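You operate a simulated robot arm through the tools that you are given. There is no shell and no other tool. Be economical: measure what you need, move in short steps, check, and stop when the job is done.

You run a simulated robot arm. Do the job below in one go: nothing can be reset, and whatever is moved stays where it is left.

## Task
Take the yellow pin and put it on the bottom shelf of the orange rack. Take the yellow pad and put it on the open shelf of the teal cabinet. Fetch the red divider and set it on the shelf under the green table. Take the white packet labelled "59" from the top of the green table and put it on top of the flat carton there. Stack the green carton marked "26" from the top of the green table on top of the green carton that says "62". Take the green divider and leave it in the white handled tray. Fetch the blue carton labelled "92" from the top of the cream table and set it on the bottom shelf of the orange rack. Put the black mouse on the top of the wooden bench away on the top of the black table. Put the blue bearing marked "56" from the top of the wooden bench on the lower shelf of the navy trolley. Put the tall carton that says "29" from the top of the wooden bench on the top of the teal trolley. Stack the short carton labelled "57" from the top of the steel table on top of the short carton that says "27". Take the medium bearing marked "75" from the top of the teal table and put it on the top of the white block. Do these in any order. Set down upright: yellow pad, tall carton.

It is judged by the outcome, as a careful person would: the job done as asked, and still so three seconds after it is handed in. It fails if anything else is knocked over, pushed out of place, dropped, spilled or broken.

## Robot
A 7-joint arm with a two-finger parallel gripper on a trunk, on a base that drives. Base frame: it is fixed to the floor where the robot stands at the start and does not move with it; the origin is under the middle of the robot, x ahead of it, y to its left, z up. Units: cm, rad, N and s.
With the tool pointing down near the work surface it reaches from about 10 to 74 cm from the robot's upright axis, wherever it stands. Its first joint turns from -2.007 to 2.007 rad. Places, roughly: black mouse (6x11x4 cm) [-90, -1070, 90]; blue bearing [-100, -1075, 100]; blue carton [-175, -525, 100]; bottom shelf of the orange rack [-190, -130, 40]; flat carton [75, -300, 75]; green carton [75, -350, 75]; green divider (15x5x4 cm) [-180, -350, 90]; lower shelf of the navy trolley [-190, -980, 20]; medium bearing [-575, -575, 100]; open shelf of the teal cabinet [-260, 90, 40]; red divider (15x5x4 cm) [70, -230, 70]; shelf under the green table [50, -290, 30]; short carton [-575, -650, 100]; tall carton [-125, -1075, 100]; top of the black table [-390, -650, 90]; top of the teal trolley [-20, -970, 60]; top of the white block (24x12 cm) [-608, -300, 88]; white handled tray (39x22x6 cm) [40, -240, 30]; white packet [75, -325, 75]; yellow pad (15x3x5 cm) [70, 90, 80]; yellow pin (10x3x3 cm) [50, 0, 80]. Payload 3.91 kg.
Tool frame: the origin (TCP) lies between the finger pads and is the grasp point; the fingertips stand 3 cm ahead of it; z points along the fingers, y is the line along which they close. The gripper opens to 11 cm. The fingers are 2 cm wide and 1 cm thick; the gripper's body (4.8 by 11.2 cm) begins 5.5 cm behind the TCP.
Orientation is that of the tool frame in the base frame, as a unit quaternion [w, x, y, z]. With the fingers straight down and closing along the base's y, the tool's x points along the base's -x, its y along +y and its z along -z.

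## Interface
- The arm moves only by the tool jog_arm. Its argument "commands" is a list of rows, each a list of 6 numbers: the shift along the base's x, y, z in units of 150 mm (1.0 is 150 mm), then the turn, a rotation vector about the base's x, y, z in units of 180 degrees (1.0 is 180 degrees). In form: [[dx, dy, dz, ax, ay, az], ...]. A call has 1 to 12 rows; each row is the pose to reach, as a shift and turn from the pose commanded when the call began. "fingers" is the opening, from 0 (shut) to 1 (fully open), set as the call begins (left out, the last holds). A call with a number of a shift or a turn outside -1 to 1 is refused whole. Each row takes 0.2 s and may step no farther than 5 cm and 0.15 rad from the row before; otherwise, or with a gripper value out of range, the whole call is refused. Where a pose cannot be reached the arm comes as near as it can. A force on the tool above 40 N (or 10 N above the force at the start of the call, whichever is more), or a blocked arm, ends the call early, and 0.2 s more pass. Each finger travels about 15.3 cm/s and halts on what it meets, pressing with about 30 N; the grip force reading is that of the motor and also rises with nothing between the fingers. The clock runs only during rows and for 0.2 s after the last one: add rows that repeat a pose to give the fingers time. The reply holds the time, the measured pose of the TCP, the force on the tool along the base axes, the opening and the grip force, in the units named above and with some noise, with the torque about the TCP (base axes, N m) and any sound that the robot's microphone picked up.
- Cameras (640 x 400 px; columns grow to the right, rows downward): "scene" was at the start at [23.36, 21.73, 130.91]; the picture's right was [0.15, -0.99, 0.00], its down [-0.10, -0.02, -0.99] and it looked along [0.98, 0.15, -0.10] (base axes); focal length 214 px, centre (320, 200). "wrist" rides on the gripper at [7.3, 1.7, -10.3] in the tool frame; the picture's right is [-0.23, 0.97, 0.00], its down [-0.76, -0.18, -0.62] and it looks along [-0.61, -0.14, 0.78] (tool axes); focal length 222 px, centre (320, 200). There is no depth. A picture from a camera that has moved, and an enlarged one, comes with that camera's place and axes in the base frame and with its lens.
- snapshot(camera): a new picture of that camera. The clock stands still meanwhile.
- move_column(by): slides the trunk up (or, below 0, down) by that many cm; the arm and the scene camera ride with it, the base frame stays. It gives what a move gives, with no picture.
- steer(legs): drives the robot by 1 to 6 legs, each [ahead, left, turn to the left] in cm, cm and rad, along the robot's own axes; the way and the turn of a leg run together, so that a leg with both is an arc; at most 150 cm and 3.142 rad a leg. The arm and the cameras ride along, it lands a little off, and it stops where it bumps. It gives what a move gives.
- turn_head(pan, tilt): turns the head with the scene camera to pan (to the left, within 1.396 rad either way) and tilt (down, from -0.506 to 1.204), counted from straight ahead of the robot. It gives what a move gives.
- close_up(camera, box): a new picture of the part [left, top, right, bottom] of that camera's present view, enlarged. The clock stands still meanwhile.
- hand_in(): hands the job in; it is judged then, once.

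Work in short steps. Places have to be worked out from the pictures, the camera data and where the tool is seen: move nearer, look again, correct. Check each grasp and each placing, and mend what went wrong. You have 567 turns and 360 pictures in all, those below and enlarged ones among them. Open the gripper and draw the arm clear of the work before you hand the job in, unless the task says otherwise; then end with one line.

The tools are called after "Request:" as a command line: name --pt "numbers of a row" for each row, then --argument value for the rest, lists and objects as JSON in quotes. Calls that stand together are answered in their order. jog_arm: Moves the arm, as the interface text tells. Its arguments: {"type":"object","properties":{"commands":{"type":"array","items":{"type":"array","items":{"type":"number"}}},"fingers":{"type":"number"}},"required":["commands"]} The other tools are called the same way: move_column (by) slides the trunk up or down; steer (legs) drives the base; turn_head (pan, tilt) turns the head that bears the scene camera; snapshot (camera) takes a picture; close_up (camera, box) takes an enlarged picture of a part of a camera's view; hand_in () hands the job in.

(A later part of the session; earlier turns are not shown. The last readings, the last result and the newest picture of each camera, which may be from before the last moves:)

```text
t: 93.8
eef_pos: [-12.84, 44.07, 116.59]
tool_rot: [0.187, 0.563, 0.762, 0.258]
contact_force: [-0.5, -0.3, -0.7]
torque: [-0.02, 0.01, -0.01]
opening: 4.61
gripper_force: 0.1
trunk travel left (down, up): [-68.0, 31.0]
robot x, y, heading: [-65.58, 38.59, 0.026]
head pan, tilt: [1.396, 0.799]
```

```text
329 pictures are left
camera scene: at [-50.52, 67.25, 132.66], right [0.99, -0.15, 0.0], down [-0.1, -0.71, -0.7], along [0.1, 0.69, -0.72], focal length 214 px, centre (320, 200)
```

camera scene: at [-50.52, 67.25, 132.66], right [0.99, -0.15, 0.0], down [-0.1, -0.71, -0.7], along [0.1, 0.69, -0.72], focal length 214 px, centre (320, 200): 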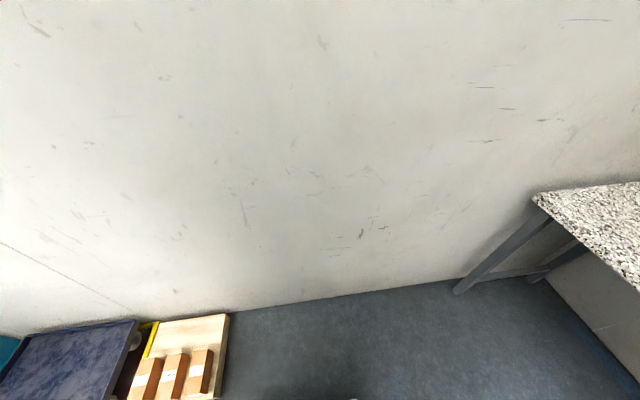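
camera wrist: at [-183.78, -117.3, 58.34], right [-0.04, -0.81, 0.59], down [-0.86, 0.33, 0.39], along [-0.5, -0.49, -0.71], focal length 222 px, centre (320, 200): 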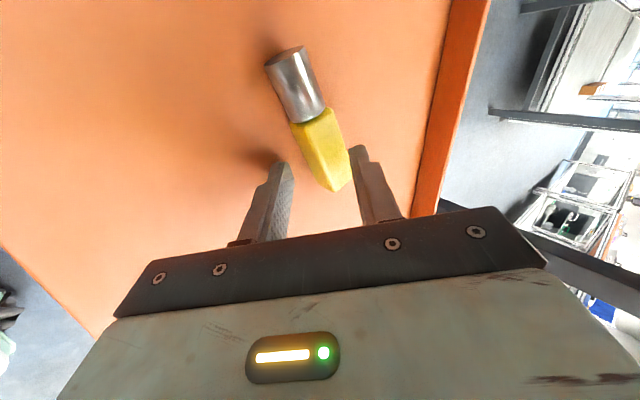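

A pallet with cartons stands behind-left at about x<-91, y>70; the robot's rear probably met it. I'll go straight ahead first, then left.

Request:
steer --legs '[[10, -4, 0], [52, 0, 0], [8, 28, 0]]'

Request:
snapshot --camera "scene"

Request:
turn_head --pan 0.3 --tilt 0.75

Request:
snapshot --camera "scene"

```text
t: 99.3
eef_pos: [57.42, 68.9, 116.6]
tool_rot: [0.19, 0.568, 0.759, 0.255]
contact_force: [-0.3, 0.1, -0.6]
torque: [-0.03, 0.01, 0.05]
opening: 4.6
gripper_force: 0.1
trunk travel left (down, up): [-68.0, 31.0]
robot x, y, heading: [5.04, 64.59, 0.013]
head pan, tilt: [1.396, 0.799]
```

```text
328 pictures are left
camera scene: at [20.18, 92.64, 132.65], right [0.99, -0.16, 0.0], down [-0.11, -0.71, -0.7], along [0.11, 0.69, -0.72], focal length 214 px, centre (320, 200)
```

scene: 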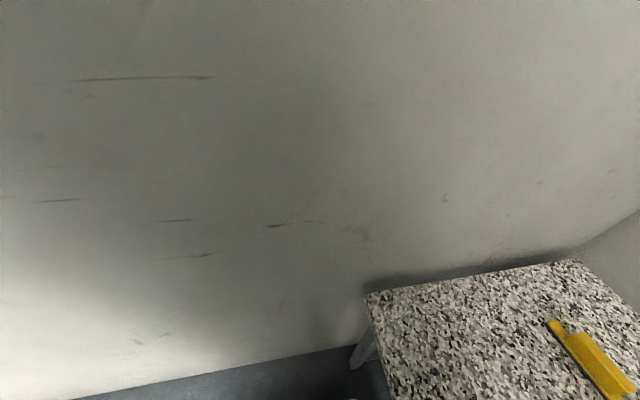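

```text
t: 100.6
eef_pos: [57.56, 68.86, 116.69]
tool_rot: [0.19, 0.569, 0.758, 0.255]
contact_force: [0.0, -0.2, 0.3]
torque: [-0.01, -0.02, -0.02]
opening: 4.62
gripper_force: 0.0
trunk travel left (down, up): [-68.0, 31.0]
robot x, y, heading: [5.33, 64.17, 0.016]
head pan, tilt: [0.3, 0.75]
```

```text
327 pictures are left
camera scene: at [26.77, 87.24, 133.05], right [0.31, -0.95, 0.0], down [-0.65, -0.21, -0.73], along [0.7, 0.23, -0.68], focal length 214 px, centre (320, 200)
```

scene: 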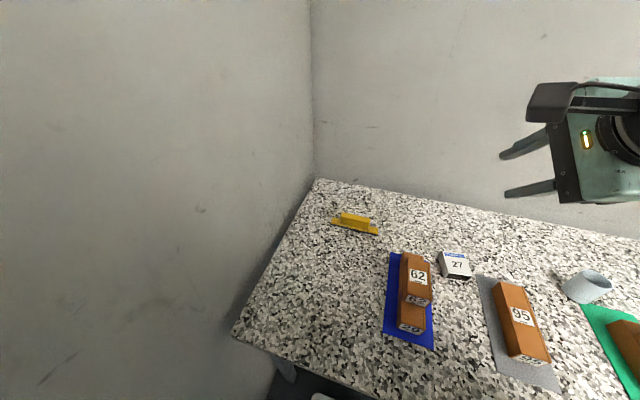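

The pad is well in view. I'll zoom in on it to learn its shape and position.

Request:
close_up --camera "scene" --box '[310, 190, 410, 252]'

```text
6.40 times, centred on (360, 221) of scene
camera zoom: at [26.77, 87.24, 133.05], right [0.31, -0.95, 0.0], down [-0.65, -0.21, -0.73], along [0.7, 0.23, -0.68], focal length 1373 px, centre (64, 66)
```

zoom: 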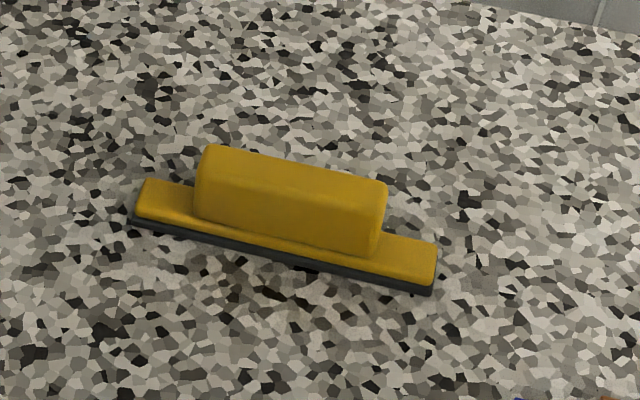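

The pad is a plate with a handle, centred at about (73, 90.7), along y, handle top z≈85. I'll bring the tool upright, yaw it so the fingers close along x, then tilt it slightly toward +y for later shelf placing.

Request:
jog_arm --pt "0 0 0 -0.012 0.04 0" --pt "0 0 0 -0.024 0.08 0" --pt "0 0 0 -0.035 0.12 0" --pt "0 0 0 -0.047 0.16 0" --pt "0 0 0 -0.058 0.198 0" --fingers 0.55

Request:
jog_arm --pt "0.25 0.2 0 0 0 -0.03" --pt "0.5 0.4 0 0 0 -0.06" --pt "0.75 0.7 -0.1 0 0 -0.09" --pt "1 0.95 -0.2 0 0 -0.09"

Request:
jog_arm --pt "0 0 -0.1 0.044 0 0" --pt "0 0 -0.2 0.088 0 0" --pt "0 0 -0.3 0.132 0 0" --pt "0 0 -0.4 0.175 0 0"

Request:
snapshot --camera "wrist"

Request:
snapshot --camera "scene"

```text
t: 101.8
eef_pos: [57.48, 68.86, 116.64]
tool_rot: [-0.003, 0.601, 0.799, -0.001]
contact_force: [-0.3, -0.3, 0.0]
torque: [0.0, 0.01, 0.01]
opening: 6.04
gripper_force: 0.0
trunk travel left (down, up): [-68.0, 31.0]
robot x, y, heading: [4.87, 63.89, 0.012]
head pan, tilt: [0.3, 0.75]
```

```text
refused: row 3 steps farther than a row can; nothing moved
```

```text
t: 102.8
eef_pos: [57.71, 68.91, 110.64]
tool_rot: [-0.163, 0.578, 0.769, 0.218]
contact_force: [-0.4, -0.4, -0.8]
torque: [0.01, -0.02, -0.01]
opening: 6.05
gripper_force: 0.1
trunk travel left (down, up): [-68.0, 31.0]
robot x, y, heading: [4.81, 64.25, 0.014]
head pan, tilt: [0.3, 0.75]
```

```text
325 pictures are left
camera wrist: at [57.22, 69.77, 123.2], right [1.0, 0.05, 0.03], down [0.04, -0.99, 0.12], along [0.03, -0.12, -0.99], focal length 222 px, centre (320, 200)
```

wrist: 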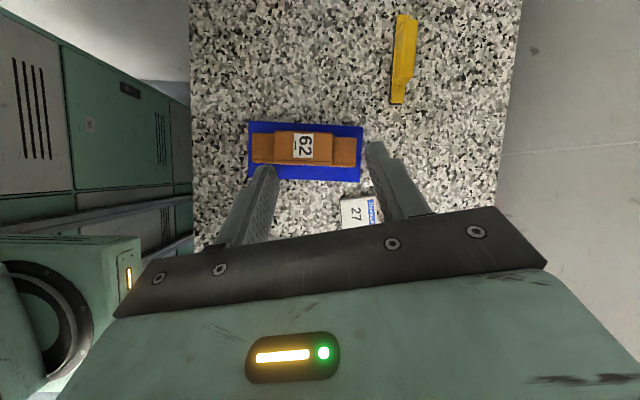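

```text
324 pictures are left
camera scene: at [26.75, 87.25, 133.06], right [0.31, -0.95, 0.0], down [-0.65, -0.21, -0.73], along [0.7, 0.23, -0.68], focal length 214 px, centre (320, 200)
```

scene: 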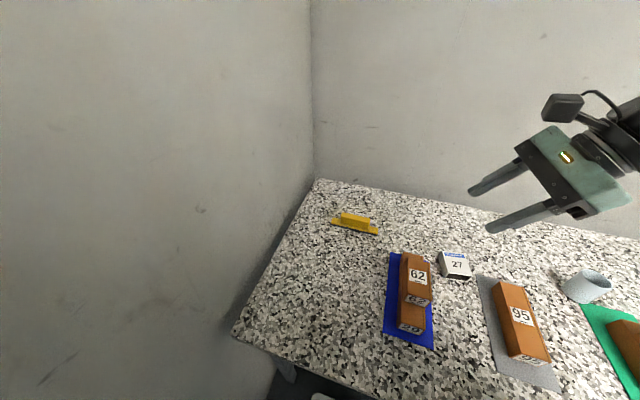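

The wrist view puts the pad centre at about (71.7, 90). I'll move toward a pre-grasp above it, correcting the remaining tool yaw.

Request:
jog_arm --pt "0.15 0.16 -0.13 0 0.015 -0.025" --pt "0.3 0.32 -0.27 0 0.03 -0.05" --pt "0.45 0.48 -0.4 0 0.047 -0.077" --pt "0.6 0.64 -0.53 0 0.047 -0.077" --pt "0.77 0.8 -0.66 0 0.047 -0.077" --pt "0.93 0.95 -0.8 0 0.047 -0.077"

Request:
snapshot --camera "wrist"

Request:
snapshot --camera "scene"

```text
t: 104.2
eef_pos: [71.63, 83.16, 98.6]
tool_rot: [-0.194, 0.68, 0.68, 0.193]
contact_force: [-0.3, -0.4, 0.9]
torque: [-0.02, -0.03, -0.02]
opening: 6.03
gripper_force: 0.0
trunk travel left (down, up): [-68.0, 31.0]
robot x, y, heading: [5.0, 64.13, 0.012]
head pan, tilt: [0.3, 0.75]
```

```text
323 pictures are left
camera wrist: at [73.33, 83.91, 111.06], right [0.97, -0.2, -0.12], down [-0.18, -0.97, 0.13], along [-0.14, -0.11, -0.98], focal length 222 px, centre (320, 200)
```

wrist: 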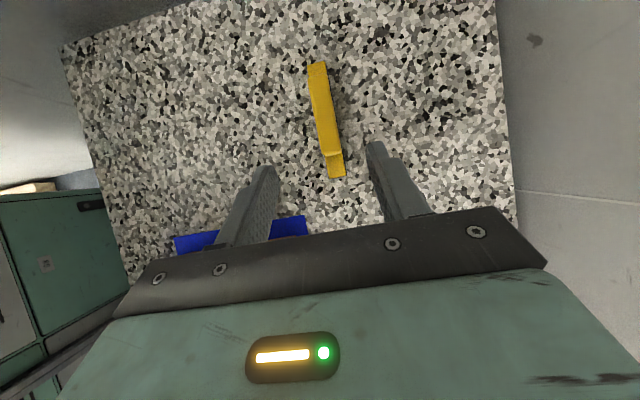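

```text
322 pictures are left
camera scene: at [26.74, 87.21, 133.07], right [0.31, -0.95, 0.0], down [-0.65, -0.21, -0.73], along [0.7, 0.23, -0.68], focal length 214 px, centre (320, 200)
```

scene: 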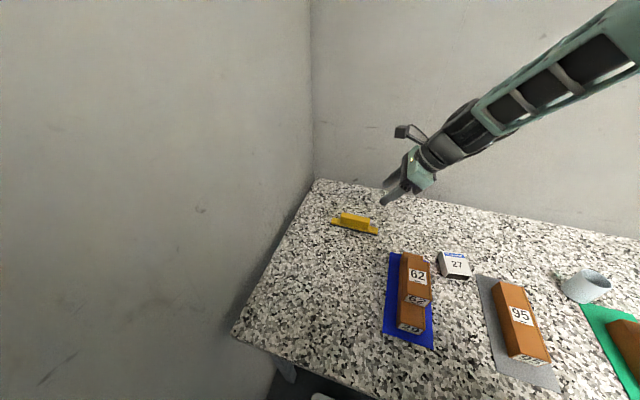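

Pad centre (72.1, 90.4), aligned with y. I'll move down along the tool axis to the handle.

Request:
jog_arm --pt "0.015 0.1 -0.22 0 0 0" --pt "0.03 0.21 -0.44 0 0 0" --pt "0.03 0.33 -0.66 0 0 0" --pt "0.03 0.44 -0.82 0 0 0"

Request:
snapshot --camera "wrist"

Request:
close_up --camera "scene" --box '[310, 170, 430, 245]'

```text
t: 105.2
eef_pos: [71.82, 89.73, 86.41]
tool_rot: [-0.193, 0.681, 0.68, 0.193]
contact_force: [-0.3, -0.3, 0.0]
torque: [-0.01, -0.04, 0.0]
opening: 6.07
gripper_force: 0.1
trunk travel left (down, up): [-68.0, 31.0]
robot x, y, heading: [4.88, 63.88, 0.016]
head pan, tilt: [0.3, 0.75]
```

```text
321 pictures are left
camera wrist: at [73.51, 90.43, 98.91], right [0.97, -0.2, -0.12], down [-0.18, -0.97, 0.13], along [-0.14, -0.11, -0.98], focal length 222 px, centre (320, 200)
```

wrist: 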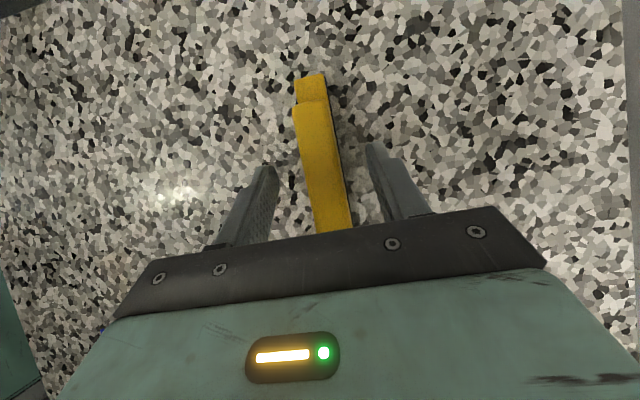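

```text
5.33 times, centred on (370, 208) of scene
camera zoom: at [26.76, 87.21, 133.06], right [0.31, -0.95, 0.0], down [-0.65, -0.21, -0.73], along [0.7, 0.23, -0.68], focal length 1144 px, centre (53, 160)
```

zoom: 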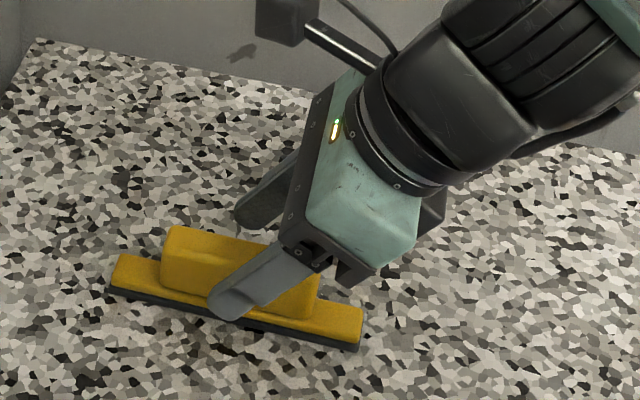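

The fingers straddle the handle. I'll lower half a centimetre, close, then lift.

Request:
jog_arm --pt "0.01 0.02 -0.035 0 0 0" --pt "0.01 0.02 -0.035 0 0 0"

Request:
jog_arm --pt "0 0 0 0 0 0" --pt "0 0 0 0 0 0" --pt "0 0 0 0 0 0" --fingers 0

Request:
jog_arm --pt "0 0 0.1 0 0 0" --pt "0 0 0.25 0 0 0" --pt "0 0 0.5 0 0 0" --pt "0 0 0.75 0 0 0"

Request:
snapshot --camera "wrist"

```text
t: 105.8
eef_pos: [71.98, 90.0, 85.9]
tool_rot: [-0.192, 0.681, 0.68, 0.193]
contact_force: [-0.2, 1.2, 0.5]
torque: [-0.04, -0.02, -0.02]
opening: 6.02
gripper_force: 0.0
trunk travel left (down, up): [-68.0, 31.0]
robot x, y, heading: [5.13, 64.49, 0.014]
head pan, tilt: [0.3, 0.75]
```

```text
t: 106.6
eef_pos: [72.08, 90.07, 85.92]
tool_rot: [-0.192, 0.682, 0.679, 0.192]
contact_force: [0.9, 1.4, -0.3]
torque: [-0.05, -0.02, 0.01]
opening: 2.34
gripper_force: 30.1
trunk travel left (down, up): [-68.0, 31.0]
robot x, y, heading: [4.74, 64.26, 0.015]
head pan, tilt: [0.3, 0.75]
```

```text
t: 107.6
eef_pos: [72.0, 89.87, 96.98]
tool_rot: [-0.193, 0.681, 0.68, 0.192]
contact_force: [-0.3, -0.3, -1.8]
torque: [0.0, 0.01, 0.02]
opening: 2.33
gripper_force: 30.1
trunk travel left (down, up): [-68.0, 31.0]
robot x, y, heading: [4.94, 63.89, 0.018]
head pan, tilt: [0.3, 0.75]
```

```text
319 pictures are left
camera wrist: at [73.66, 90.57, 109.42], right [0.97, -0.19, -0.12], down [-0.18, -0.98, 0.13], along [-0.14, -0.11, -0.98], focal length 222 px, centre (320, 200)
```

wrist: 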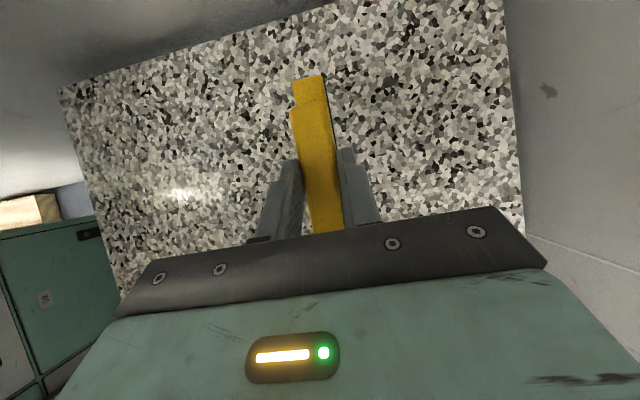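

The pad is held upright. I'll lift, retract the arm over the robot's front, and look at the wrist again.

Request:
jog_arm --pt "0 0 0.25 0 0 0" --pt "-0.2 -0.15 0.4 0 0 0" --pt "-0.4 -0.35 0.5 0 0 0" --pt "-0.6 -0.55 0.6 0 0 0" --pt "-0.8 -0.75 0.7 0 0 0" --pt "-1 -1 0.75 0 0 0"

Request:
steer --legs '[[0, -55, 0], [-120, 0, 0], [-145, -5, 0], [0, 0, 1.55]]'

Request:
turn_head --pan 0 --tilt 0.5

Request:
snapshot --camera "scene"

```text
t: 109.0
eef_pos: [57.01, 75.0, 108.04]
tool_rot: [-0.194, 0.68, 0.681, 0.192]
contact_force: [-0.5, -0.2, -1.9]
torque: [-0.02, 0.03, 0.0]
opening: 2.34
gripper_force: 30.1
trunk travel left (down, up): [-68.0, 31.0]
robot x, y, heading: [4.82, 64.0, 0.013]
head pan, tilt: [0.3, 0.75]
```

```text
t: 128.4
eef_pos: [-267.45, 52.79, 108.12]
tool_rot: [-0.273, 0.015, 0.962, 0.003]
contact_force: [-0.2, 0.4, -1.0]
torque: [0.01, 0.01, -0.01]
opening: 2.31
gripper_force: 30.0
trunk travel left (down, up): [-68.0, 31.0]
robot x, y, heading: [-258.02, 0.69, 1.558]
head pan, tilt: [0.3, 0.75]
```

```text
t: 129.2
eef_pos: [-267.51, 52.72, 108.13]
tool_rot: [-0.273, 0.015, 0.962, 0.004]
contact_force: [0.1, -0.6, -0.8]
torque: [0.01, -0.04, -0.03]
opening: 2.35
gripper_force: 29.9
trunk travel left (down, up): [-68.0, 31.0]
robot x, y, heading: [-258.56, 0.15, 1.555]
head pan, tilt: [0.0, 0.499]
```

```text
318 pictures are left
camera scene: at [-278.37, 23.87, 135.24], right [1.0, -0.02, 0.0], down [-0.01, -0.48, -0.88], along [0.01, 0.88, -0.48], focal length 214 px, centre (320, 200)
```

scene: 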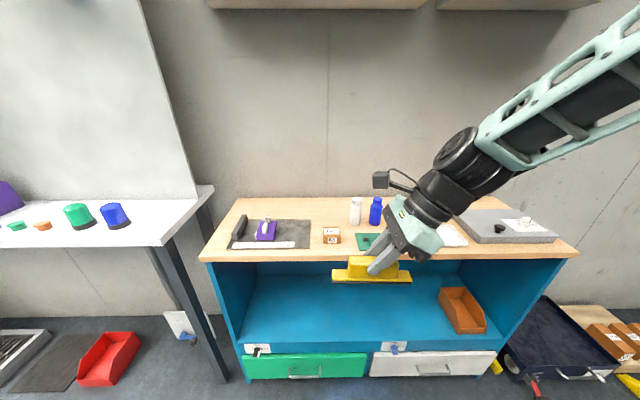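

The shelf floor is at z≈43, opening about x -310..-207 with its top near z≈88. I'll yaw the tool by -90° so the pad points into the cabinet and the tool tilts forward.

Request:
jog_arm --pt "0 0 0 0 0 -0.045" --pt "0 0 0 0 0 -0.09" --pt "0 0 0 0 0 -0.136" --pt "0 0 0 0 0 -0.182" --pt "0 0 0 0 0 -0.227" --pt "0 0 0 0 0 -0.273" --pt "0 0 0 0 0 -0.318" --pt "0 0 0 0 0 -0.364" --pt "0 0 0 0 0 -0.409" --pt "0 0 0 0 0 -0.455" --pt "0 0 0 0 0 -0.5"

Request:
snapshot --camera "scene"

```text
t: 131.6
eef_pos: [-262.11, 54.65, 103.04]
tool_rot: [-0.206, 0.686, 0.673, 0.184]
contact_force: [-0.6, -0.1, -0.5]
torque: [-0.01, -0.04, 0.02]
opening: 2.34
gripper_force: 30.2
out of reach, approached as far as the arm can: row 9, 10, 11
trunk travel left (down, up): [-68.0, 31.0]
robot x, y, heading: [-258.42, 0.37, 1.554]
head pan, tilt: [0.0, 0.499]
```

```text
317 pictures are left
camera scene: at [-278.36, 23.86, 135.25], right [1.0, -0.02, 0.0], down [-0.01, -0.48, -0.88], along [0.01, 0.88, -0.48], focal length 214 px, centre (320, 200)
```

scene: 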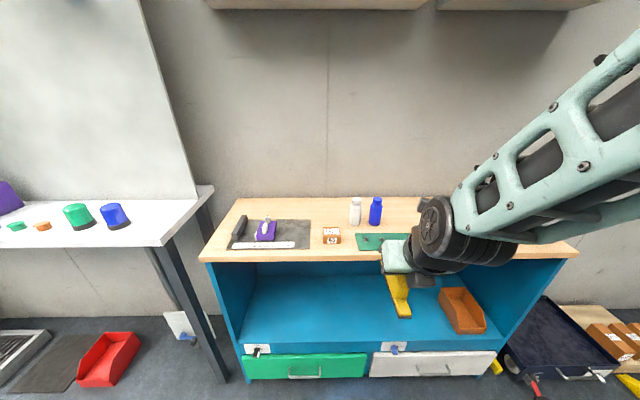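

That works. Now lower the trunk so the pad is just above shelf height, then check.

Request:
move_column --by -26

Request:
move_column --by -20

Request:
turn_head --pan 0 --tilt 0.3

Request:
snapshot --camera "scene"

Request:
snapshot --camera "wrist"

```text
t: 134.2
eef_pos: [-262.09, 54.67, 77.07]
tool_rot: [-0.206, 0.685, 0.674, 0.184]
contact_force: [0.0, 0.3, -1.1]
torque: [0.0, 0.0, -0.02]
opening: 2.37
gripper_force: 29.8
trunk travel left (down, up): [-42.0, 57.0]
robot x, y, heading: [-258.28, 0.33, 1.555]
head pan, tilt: [0.0, 0.499]
```

```text
t: 136.4
eef_pos: [-262.06, 54.6, 57.03]
tool_rot: [-0.206, 0.686, 0.674, 0.184]
contact_force: [0.2, 0.0, -0.3]
torque: [0.02, 0.01, 0.01]
opening: 2.32
gripper_force: 30.1
trunk travel left (down, up): [-22.0, 77.0]
robot x, y, heading: [-258.36, 0.28, 1.554]
head pan, tilt: [0.0, 0.499]
```

```text
t: 137.1
eef_pos: [-262.16, 54.59, 57.16]
tool_rot: [-0.205, 0.687, 0.673, 0.185]
contact_force: [0.3, 0.2, -2.5]
torque: [-0.01, 0.01, -0.01]
opening: 2.35
gripper_force: 29.7
trunk travel left (down, up): [-22.0, 77.0]
robot x, y, heading: [-258.45, 0.19, 1.555]
head pan, tilt: [0.0, 0.3]
```

```text
316 pictures are left
camera scene: at [-278.36, 24.1, 91.08], right [1.0, -0.02, 0.0], down [0.0, -0.3, -0.96], along [0.02, 0.95, -0.3], focal length 214 px, centre (320, 200)
```

scene: 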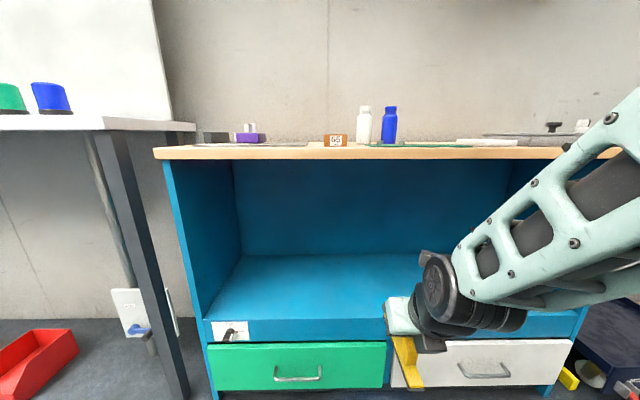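

```text
315 pictures are left
camera wrist: at [-260.03, 55.29, 69.47], right [0.97, -0.2, -0.15], down [-0.18, -0.97, 0.13], along [-0.18, -0.1, -0.98], focal length 222 px, centre (320, 200)
```

wrist: 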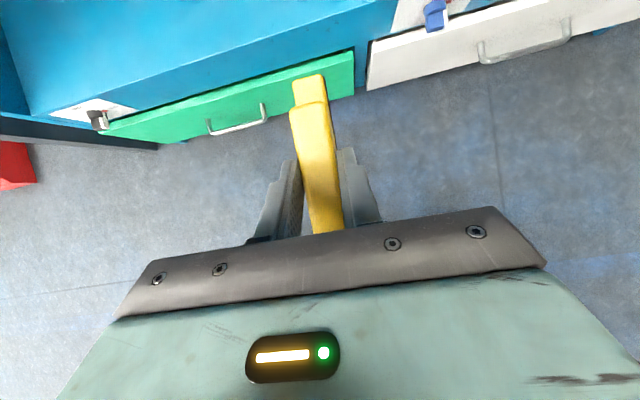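

Shelf z≈42, front edge y≈70, back y≈102. I'll lower 4 cm, drive 18 cm ahead, and look.

Request:
jog_arm --pt "0 0 -0.27 0 0 0"

Request:
steer --legs '[[18, 0, 0]]'

Request:
snapshot --camera "scene"

Request:
snapshot --camera "wrist"

```text
t: 137.5
eef_pos: [-262.49, 55.46, 53.3]
tool_rot: [-0.206, 0.686, 0.672, 0.185]
contact_force: [1.7, 0.8, -1.5]
torque: [-0.07, 0.09, 0.07]
opening: 2.34
gripper_force: 30.0
out of reach, approached as far as the arm can: row 1
trunk travel left (down, up): [-22.0, 77.0]
robot x, y, heading: [-258.09, 0.27, 1.552]
head pan, tilt: [0.0, 0.3]
```

```text
t: 139.0
eef_pos: [-262.39, 72.83, 53.31]
tool_rot: [-0.206, 0.685, 0.674, 0.184]
contact_force: [-0.4, -1.0, -0.9]
torque: [0.02, 0.0, -0.01]
opening: 2.32
gripper_force: 30.0
trunk travel left (down, up): [-22.0, 77.0]
robot x, y, heading: [-258.14, 17.75, 1.559]
head pan, tilt: [0.0, 0.3]
```

```text
314 pictures are left
camera scene: at [-278.13, 41.53, 91.09], right [1.0, -0.01, 0.0], down [0.0, -0.3, -0.96], along [0.01, 0.96, -0.3], focal length 214 px, centre (320, 200)
```

scene: 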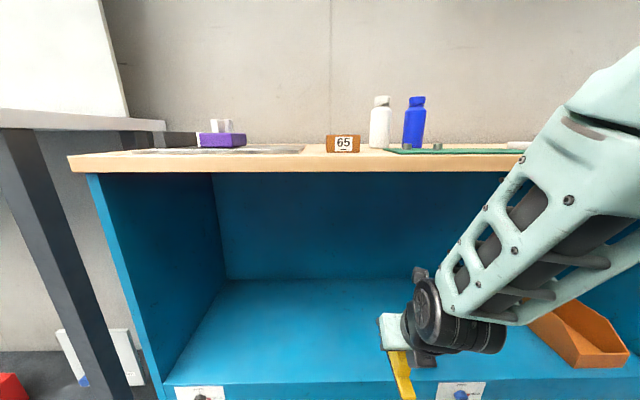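

```text
313 pictures are left
camera wrist: at [-260.32, 73.42, 65.66], right [0.97, -0.2, -0.15], down [-0.18, -0.97, 0.13], along [-0.18, -0.1, -0.98], focal length 222 px, centre (320, 200)
```

wrist: 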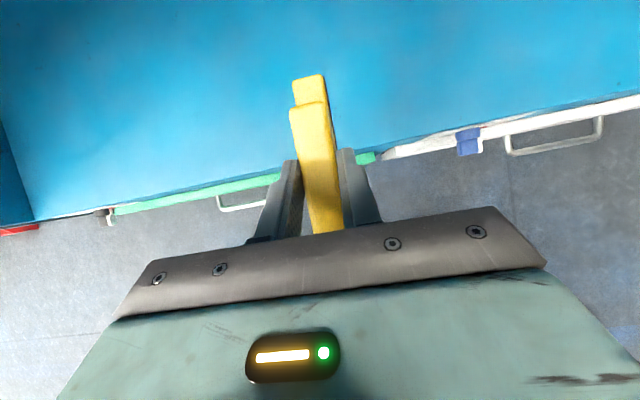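

The pad's front is over the shelf. I'll extend the arm 10 cm further in, keeping height.

Request:
jog_arm --pt "0 0.25 0 0 0 0" --pt "0 0.5 0 0 0 0" --pt "0 0.75 0 0 0 0" --pt "0 0.85 -0.1 0 0 0"

Request:
snapshot --camera "scene"

Request:
snapshot --camera "wrist"

```text
t: 140.0
eef_pos: [-261.52, 78.95, 55.67]
tool_rot: [-0.205, 0.686, 0.674, 0.183]
contact_force: [-0.3, 0.0, -2.1]
torque: [-0.01, 0.02, 0.01]
opening: 2.33
gripper_force: 29.7
out of reach, approached as far as the arm can: row 1, 2, 3, 4
trunk travel left (down, up): [-22.0, 77.0]
robot x, y, heading: [-258.26, 17.75, 1.557]
head pan, tilt: [0.0, 0.3]
```

```text
312 pictures are left
camera scene: at [-278.13, 41.52, 91.09], right [1.0, -0.01, 0.0], down [0.0, -0.3, -0.96], along [0.01, 0.96, -0.3], focal length 214 px, centre (320, 200)
```

scene: 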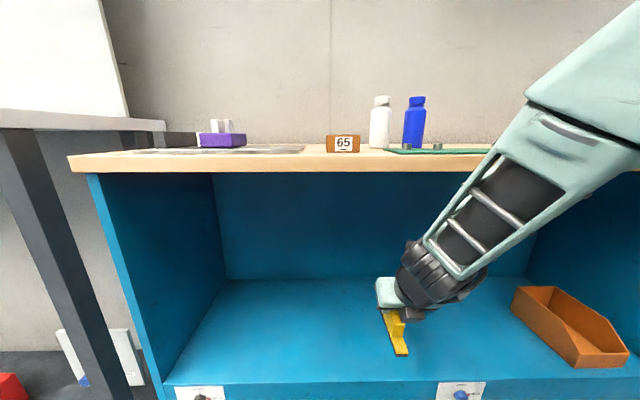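

```text
311 pictures are left
camera wrist: at [-259.43, 79.59, 67.97], right [0.97, -0.2, -0.15], down [-0.18, -0.97, 0.13], along [-0.18, -0.1, -0.98], focal length 222 px, centre (320, 200)
```

wrist: 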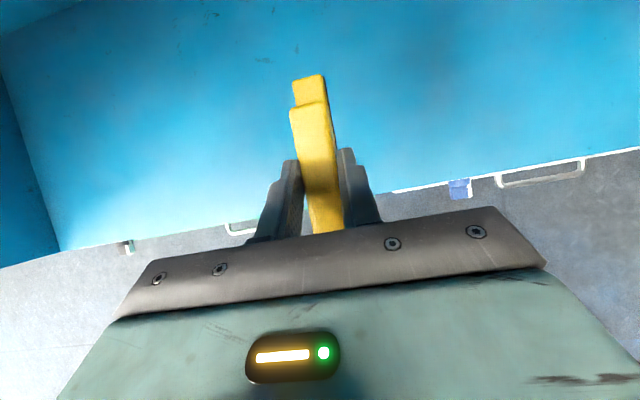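

The arm is at its limit in this pose, so I'll lower the trunk 4 cm, then drive 7 cm further in.

Request:
move_column --by -4

Request:
steer --legs '[[7, 0, 0]]'

Request:
snapshot --camera "scene"

```text
t: 140.8
eef_pos: [-261.38, 78.9, 51.54]
tool_rot: [-0.205, 0.686, 0.673, 0.184]
contact_force: [-0.6, 0.5, -0.3]
torque: [0.01, 0.01, 0.01]
opening: 2.33
gripper_force: 29.7
trunk travel left (down, up): [-18.0, 81.0]
robot x, y, heading: [-257.74, 17.69, 1.561]
head pan, tilt: [0.0, 0.3]
```

```text
t: 141.9
eef_pos: [-261.45, 86.1, 51.56]
tool_rot: [-0.204, 0.685, 0.674, 0.184]
contact_force: [0.1, -0.1, -1.4]
torque: [-0.04, -0.01, 0.0]
opening: 2.35
gripper_force: 29.9
trunk travel left (down, up): [-18.0, 81.0]
robot x, y, heading: [-257.85, 24.94, 1.557]
head pan, tilt: [0.0, 0.3]
```

```text
310 pictures are left
camera scene: at [-278.04, 48.58, 87.09], right [1.0, -0.01, 0.0], down [0.0, -0.3, -0.96], along [0.01, 0.96, -0.3], focal length 214 px, centre (320, 200)
```

scene: 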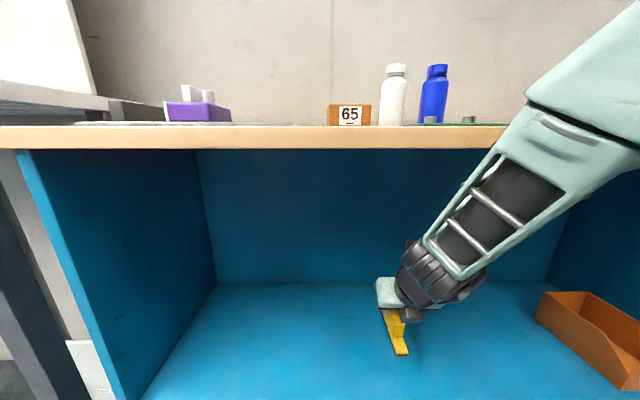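

Now lower 3 cm with the trunk, then small arm steps until contact.

Request:
move_column --by -3

Request:
jog_arm --pt "0 0 -0.03 0 0 0" --pt "0 0 -0.06 0 0 0" --pt "0 0 -0.09 0 0 0" --pt "0 0 -0.12 0 0 0" --pt "0 0 -0.15 0 0 0"

Request:
snapshot --camera "wrist"

Request:
close_up --camera "scene" --box '[340, 250, 460, 370]'

```text
t: 142.6
eef_pos: [-261.44, 86.0, 48.62]
tool_rot: [-0.205, 0.686, 0.674, 0.184]
contact_force: [0.6, -0.1, -1.4]
torque: [-0.02, -0.02, -0.04]
opening: 2.36
gripper_force: 29.6
trunk travel left (down, up): [-15.0, 84.0]
robot x, y, heading: [-257.54, 25.1, 1.561]
head pan, tilt: [0.0, 0.3]
```

```text
t: 143.8
eef_pos: [-261.35, 85.26, 47.9]
tool_rot: [-0.205, 0.686, 0.674, 0.184]
contact_force: [0.1, -0.4, -1.4]
torque: [-0.01, 0.01, 0.0]
opening: 2.33
gripper_force: 29.4
out of reach, approached as far as the arm can: row 1, 2, 3, 4, 5
trunk travel left (down, up): [-15.0, 84.0]
robot x, y, heading: [-258.17, 25.01, 1.557]
head pan, tilt: [0.0, 0.3]
```

```text
309 pictures are left
camera wrist: at [-259.32, 85.8, 60.34], right [0.97, -0.2, -0.15], down [-0.18, -0.97, 0.13], along [-0.18, -0.1, -0.98], focal length 222 px, centre (320, 200)
```

wrist: 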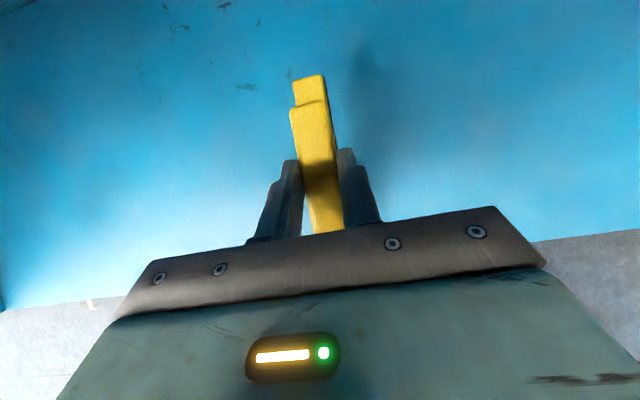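

```text
3.33 times, centred on (400, 310) of scene
camera zoom: at [-278.04, 48.58, 84.09], right [1.0, -0.01, 0.0], down [0.0, -0.3, -0.96], along [0.01, 0.96, -0.3], focal length 715 px, centre (53, -167)
```

zoom: 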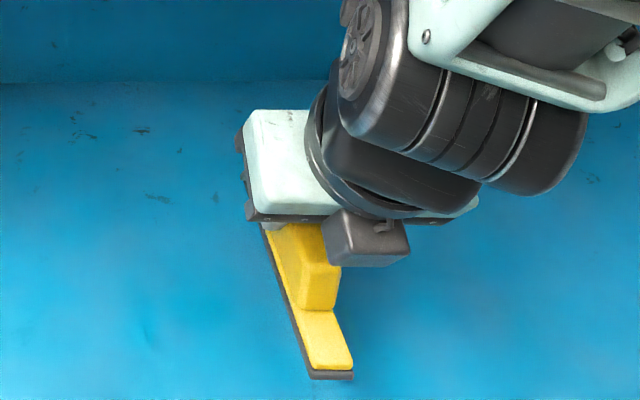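

Still no contact at z 47.9. I'll lower with the trunk in half-centimetre steps.

Request:
move_column --by -0.7

Request:
move_column --by -0.5

```text
t: 144.4
eef_pos: [-261.42, 85.21, 47.14]
tool_rot: [-0.204, 0.686, 0.674, 0.184]
contact_force: [0.1, 0.0, -0.8]
torque: [-0.02, 0.01, 0.0]
opening: 2.32
gripper_force: 29.8
trunk travel left (down, up): [-14.3, 84.7]
robot x, y, heading: [-258.18, 24.75, 1.557]
head pan, tilt: [0.0, 0.3]
```

```text
t: 144.9
eef_pos: [-261.33, 85.22, 46.83]
tool_rot: [-0.205, 0.685, 0.674, 0.184]
contact_force: [-0.5, 0.6, -0.4]
torque: [-0.04, -0.04, -0.05]
opening: 2.32
gripper_force: 30.0
trunk travel left (down, up): [-13.8, 85.2]
robot x, y, heading: [-257.88, 24.72, 1.555]
head pan, tilt: [0.0, 0.3]
```

Request:
move_column --by -0.5

Request:
move_column --by -0.5

Request:
close_up --camera "scene" --box '[340, 250, 460, 370]'

```text
t: 145.4
eef_pos: [-261.41, 85.17, 46.33]
tool_rot: [-0.205, 0.686, 0.674, 0.184]
contact_force: [0.5, -0.5, -0.7]
torque: [0.0, -0.01, 0.01]
opening: 2.32
gripper_force: 29.8
trunk travel left (down, up): [-13.3, 85.7]
robot x, y, heading: [-257.74, 24.69, 1.56]
head pan, tilt: [0.0, 0.3]
```

```text
t: 146.0
eef_pos: [-261.37, 85.14, 45.87]
tool_rot: [-0.205, 0.685, 0.674, 0.184]
contact_force: [0.7, -0.3, -0.3]
torque: [-0.01, -0.01, 0.03]
opening: 2.34
gripper_force: 29.6
trunk travel left (down, up): [-12.8, 86.2]
robot x, y, heading: [-257.8, 24.87, 1.558]
head pan, tilt: [0.0, 0.3]
```

```text
3.33 times, centred on (400, 310) of scene
camera zoom: at [-278.04, 48.58, 81.89], right [1.0, -0.01, 0.0], down [0.0, -0.3, -0.96], along [0.01, 0.96, -0.3], focal length 715 px, centre (53, -167)
```

zoom: 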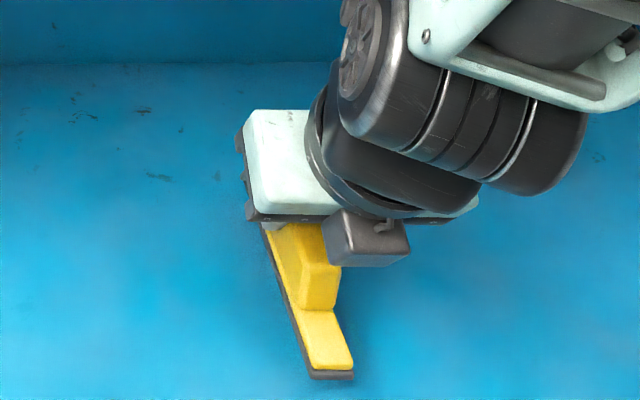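

No contact yet; continue lowering.

Request:
move_column --by -0.8

Request:
move_column --by -0.7

Request:
move_column --by -0.6

```text
t: 146.6
eef_pos: [-261.3, 85.24, 44.93]
tool_rot: [-0.205, 0.686, 0.673, 0.184]
contact_force: [-0.3, -0.6, -1.1]
torque: [-0.01, -0.02, -0.03]
opening: 2.33
gripper_force: 30.0
trunk travel left (down, up): [-12.0, 87.0]
robot x, y, heading: [-258.04, 24.71, 1.559]
head pan, tilt: [0.0, 0.3]
```

```text
t: 147.1
eef_pos: [-261.47, 85.29, 44.24]
tool_rot: [-0.205, 0.686, 0.674, 0.185]
contact_force: [-0.1, 0.2, -0.9]
torque: [0.0, -0.04, -0.02]
opening: 2.34
gripper_force: 30.2
trunk travel left (down, up): [-11.3, 87.7]
robot x, y, heading: [-258.1, 24.88, 1.561]
head pan, tilt: [0.0, 0.3]
```

```text
t: 147.7
eef_pos: [-261.31, 85.13, 43.71]
tool_rot: [-0.205, 0.686, 0.674, 0.185]
contact_force: [0.0, 0.0, -1.1]
torque: [0.01, 0.0, -0.02]
opening: 2.33
gripper_force: 29.9
trunk travel left (down, up): [-10.7, 88.3]
robot x, y, heading: [-257.99, 24.72, 1.556]
head pan, tilt: [0.0, 0.3]
```

Request:
snapshot --camera "scene"

Request:
move_column --by -0.6

Request:
move_column --by -0.6

```text
306 pictures are left
camera scene: at [-278.04, 48.58, 79.79], right [1.0, -0.01, 0.0], down [0.0, -0.3, -0.96], along [0.01, 0.96, -0.3], focal length 214 px, centre (320, 200)
```

scene: 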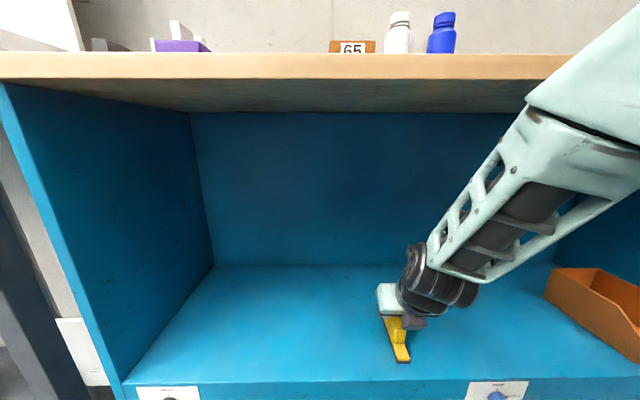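

```text
t: 148.2
eef_pos: [-261.52, 85.41, 43.42]
tool_rot: [-0.21, 0.685, 0.673, 0.186]
contact_force: [-0.1, -0.7, 12.1]
torque: [-0.33, -0.12, -0.03]
opening: 2.35
gripper_force: 29.6
trunk travel left (down, up): [-10.2, 88.8]
robot x, y, heading: [-257.78, 24.89, 1.559]
head pan, tilt: [0.0, 0.3]
stopped: the force on the tool passed its limit at 42 N (the readings are from after the stop); the commanded pose is now the measured one
```

```text
t: 148.6
eef_pos: [-261.47, 85.54, 43.44]
tool_rot: [-0.212, 0.685, 0.671, 0.186]
contact_force: [0.6, -1.3, 12.3]
torque: [-0.21, -0.2, -0.11]
opening: 2.37
gripper_force: 30.2
trunk travel left (down, up): [-10.0, 89.0]
robot x, y, heading: [-257.54, 24.95, 1.561]
head pan, tilt: [0.0, 0.3]
stopped: the force on the tool passed its limit at 52 N (the readings are from after the stop); the commanded pose is now the measured one
```

Contact: the pad rests on the shelf (z≈38). I'll open the fingers, raise by the trunk, and back out.

Request:
jog_arm --pt "0 0 0 0 0 0" --pt "0 0 0 0 0 0" --fingers 0.5

Request:
move_column --by 4

Request:
snapshot --camera "wrist"

```text
t: 149.2
eef_pos: [-261.55, 85.4, 43.25]
tool_rot: [-0.21, 0.685, 0.672, 0.185]
contact_force: [0.6, -0.1, 0.2]
torque: [-0.02, 0.01, 0.01]
opening: 5.51
gripper_force: 0.1
trunk travel left (down, up): [-10.0, 89.0]
robot x, y, heading: [-257.91, 24.88, 1.554]
head pan, tilt: [0.0, 0.3]
```

```text
t: 150.0
eef_pos: [-261.57, 85.47, 47.29]
tool_rot: [-0.212, 0.685, 0.672, 0.185]
contact_force: [-0.2, 0.1, -0.8]
torque: [0.02, 0.01, 0.01]
opening: 5.49
gripper_force: 0.1
trunk travel left (down, up): [-14.0, 85.0]
robot x, y, heading: [-257.73, 24.61, 1.559]
head pan, tilt: [0.0, 0.3]
```

```text
305 pictures are left
camera wrist: at [-259.39, 85.94, 59.68], right [0.97, -0.2, -0.16], down [-0.18, -0.98, 0.12], along [-0.18, -0.09, -0.98], focal length 222 px, centre (320, 200)
```

wrist: 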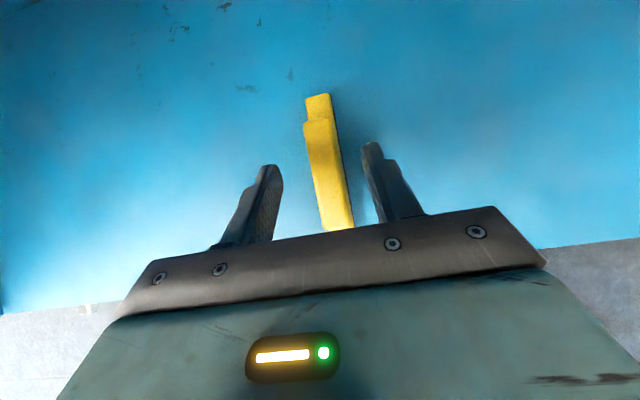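

The pad stands upright. I'll back out and verify.

Request:
steer --legs '[[-40, 0, 0]]'

Request:
snapshot --camera "scene"

Request:
move_column --by 40

```text
t: 152.5
eef_pos: [-262.13, 45.15, 47.27]
tool_rot: [-0.212, 0.684, 0.673, 0.186]
contact_force: [0.2, -0.1, -0.5]
torque: [0.0, -0.02, 0.0]
opening: 5.5
gripper_force: 0.1
trunk travel left (down, up): [-14.0, 85.0]
robot x, y, heading: [-258.39, -15.22, 1.558]
head pan, tilt: [0.0, 0.3]
```

```text
304 pictures are left
camera scene: at [-278.62, 8.19, 83.06], right [1.0, -0.01, 0.0], down [0.0, -0.3, -0.96], along [0.01, 0.96, -0.3], focal length 214 px, centre (320, 200)
```

scene: 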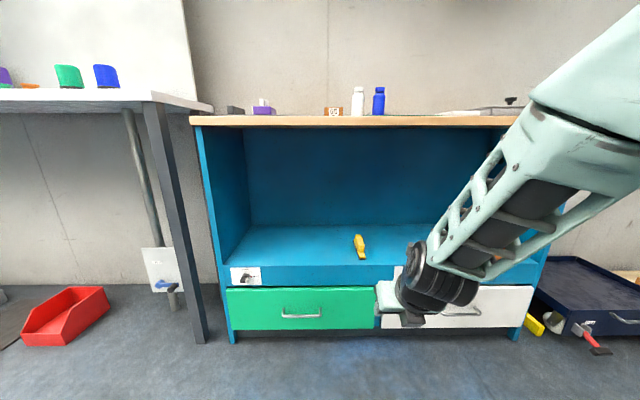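

```text
t: 156.3
eef_pos: [-262.22, 45.09, 87.21]
tool_rot: [-0.21, 0.685, 0.672, 0.185]
contact_force: [0.4, 0.0, 0.1]
torque: [0.03, 0.02, -0.01]
opening: 5.49
gripper_force: 0.0
trunk travel left (down, up): [-54.0, 45.0]
robot x, y, heading: [-258.43, -15.84, 1.559]
head pan, tilt: [0.0, 0.3]
```

Pad placed and upright. Now I drive to the green table: turn to face +x, go east past the rack, then slide right down the corridor.

Request:
steer --legs '[[0, 0, -1.56], [120, 8, 0], [85, 0, 0], [0, -125, 0], [0, -120, 0]]'

Request:
turn_head --pan 0.1 --tilt 0.4

Request:
snapshot --camera "scene"

```text
t: 181.7
eef_pos: [10.67, -238.85, 87.23]
tool_rot: [-0.023, 0.96, 0.008, 0.28]
contact_force: [0.4, -0.3, -0.1]
torque: [0.0, 0.01, 0.0]
opening: 5.51
gripper_force: 0.1
trunk travel left (down, up): [-54.0, 45.0]
robot x, y, heading: [-49.61, -244.54, 0.018]
head pan, tilt: [0.0, 0.3]
```

```text
t: 182.4
eef_pos: [10.82, -238.89, 87.26]
tool_rot: [-0.023, 0.96, 0.009, 0.279]
contact_force: [-0.3, -0.8, 0.0]
torque: [0.0, 0.03, 0.01]
opening: 5.49
gripper_force: 0.0
trunk travel left (down, up): [-54.0, 45.0]
robot x, y, heading: [-49.77, -244.7, 0.022]
head pan, tilt: [0.099, 0.4]
```

```text
303 pictures are left
camera scene: at [-26.68, -222.85, 122.14], right [0.12, -0.99, 0.0], down [-0.39, -0.05, -0.92], along [0.91, 0.11, -0.39], focal length 214 px, centre (320, 200)
```

scene: 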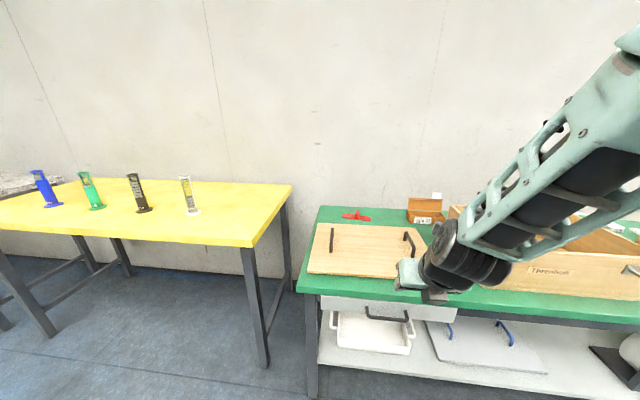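

The green table is here: red divider behind a wooden handled board, white handled tray on the shelf beneath. Let me zoom in on the tabletop and shelf.

Request:
close_up --camera "scene" --box '[300, 180, 460, 280]'

Request:
close_up --camera "scene" --box '[300, 275, 560, 400]'

```text
4.00 times, centred on (380, 230) of scene
camera zoom: at [-26.68, -222.85, 122.14], right [0.12, -0.99, 0.0], down [-0.39, -0.05, -0.92], along [0.91, 0.11, -0.39], focal length 858 px, centre (80, 80)
```

zoom: 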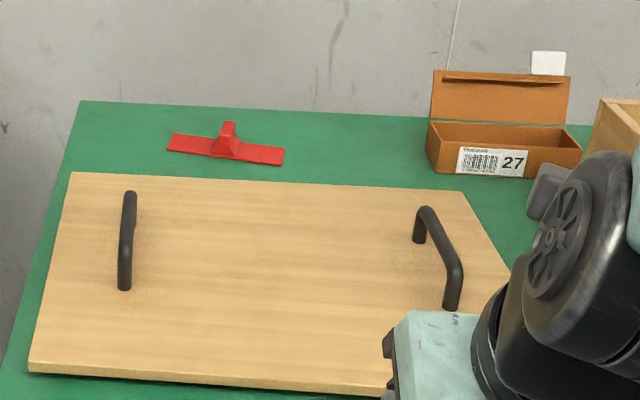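

```text
2.46 times, centred on (430, 338) of scene
camera zoom: at [-26.68, -222.85, 122.14], right [0.12, -0.99, 0.0], down [-0.39, -0.05, -0.92], along [0.91, 0.11, -0.39], focal length 528 px, centre (49, -138)
```

zoom: 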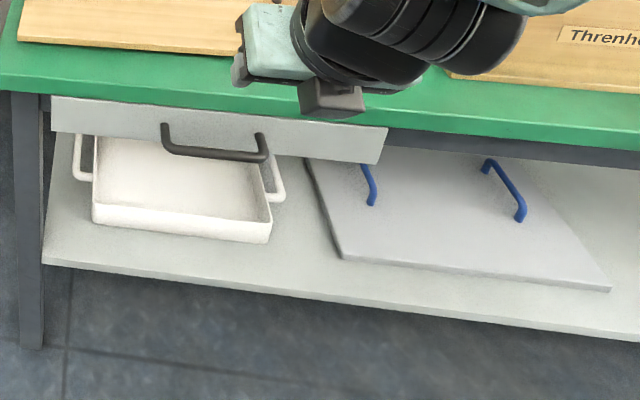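

The red divider lies near (73, -230) with a central fin; the tool's current tilt (forward, closing along y) suits both pick and shelf placing. I'll raise the trunk and approach the table, then check the base clearance by looking down.

Request:
move_column --by 13

Request:
steer --legs '[[35, 8, 0]]'

Request:
turn_head --pan -0.15 --tilt 1.2

Request:
snapshot --camera "scene"

Request:
snapshot --camera "wrist"

```text
t: 184.0
eef_pos: [10.66, -238.85, 100.25]
tool_rot: [-0.022, 0.96, 0.007, 0.28]
contact_force: [-1.0, -0.4, -1.3]
torque: [-0.01, 0.05, 0.0]
opening: 5.49
gripper_force: 0.1
trunk travel left (down, up): [-67.0, 32.0]
robot x, y, heading: [-49.69, -244.82, 0.021]
head pan, tilt: [0.099, 0.4]
```

```text
t: 186.3
eef_pos: [46.27, -230.31, 100.25]
tool_rot: [-0.022, 0.96, 0.005, 0.28]
contact_force: [-0.7, -0.3, -0.2]
torque: [0.01, 0.01, 0.0]
opening: 5.49
gripper_force: 0.1
trunk travel left (down, up): [-67.0, 32.0]
robot x, y, heading: [-14.25, -236.16, 0.013]
head pan, tilt: [0.099, 0.4]
```

```text
t: 187.4
eef_pos: [46.19, -230.27, 100.25]
tool_rot: [-0.022, 0.96, 0.006, 0.28]
contact_force: [0.6, 0.2, 1.2]
torque: [-0.04, 0.0, -0.01]
opening: 5.48
gripper_force: 0.1
trunk travel left (down, up): [-67.0, 32.0]
robot x, y, heading: [-14.04, -235.46, 0.016]
head pan, tilt: [-0.15, 1.201]
```

```text
300 pictures are left
camera scene: at [5.22, -215.97, 128.85], right [-0.13, -0.99, 0.0], down [-0.92, 0.12, -0.36], along [0.36, -0.05, -0.93], focal length 214 px, centre (320, 200)
```

scene: 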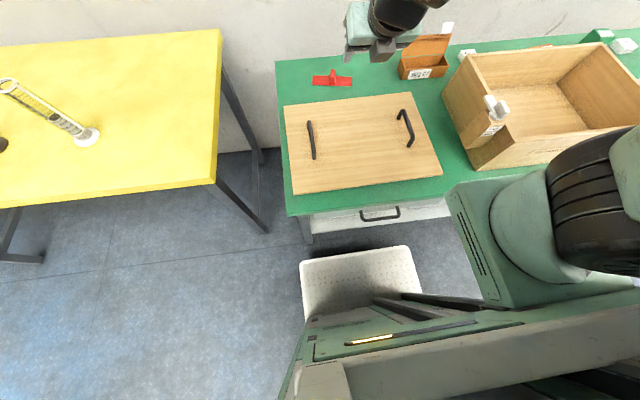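

```text
299 pictures are left
camera wrist: at [46.78, -232.53, 112.68], right [-0.17, -0.97, -0.16], down [-0.98, 0.15, 0.12], along [-0.1, 0.18, -0.98], focal length 222 px, centre (320, 200)
```

wrist: 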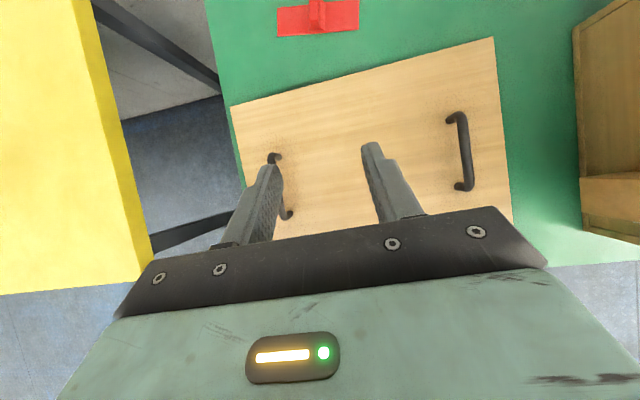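

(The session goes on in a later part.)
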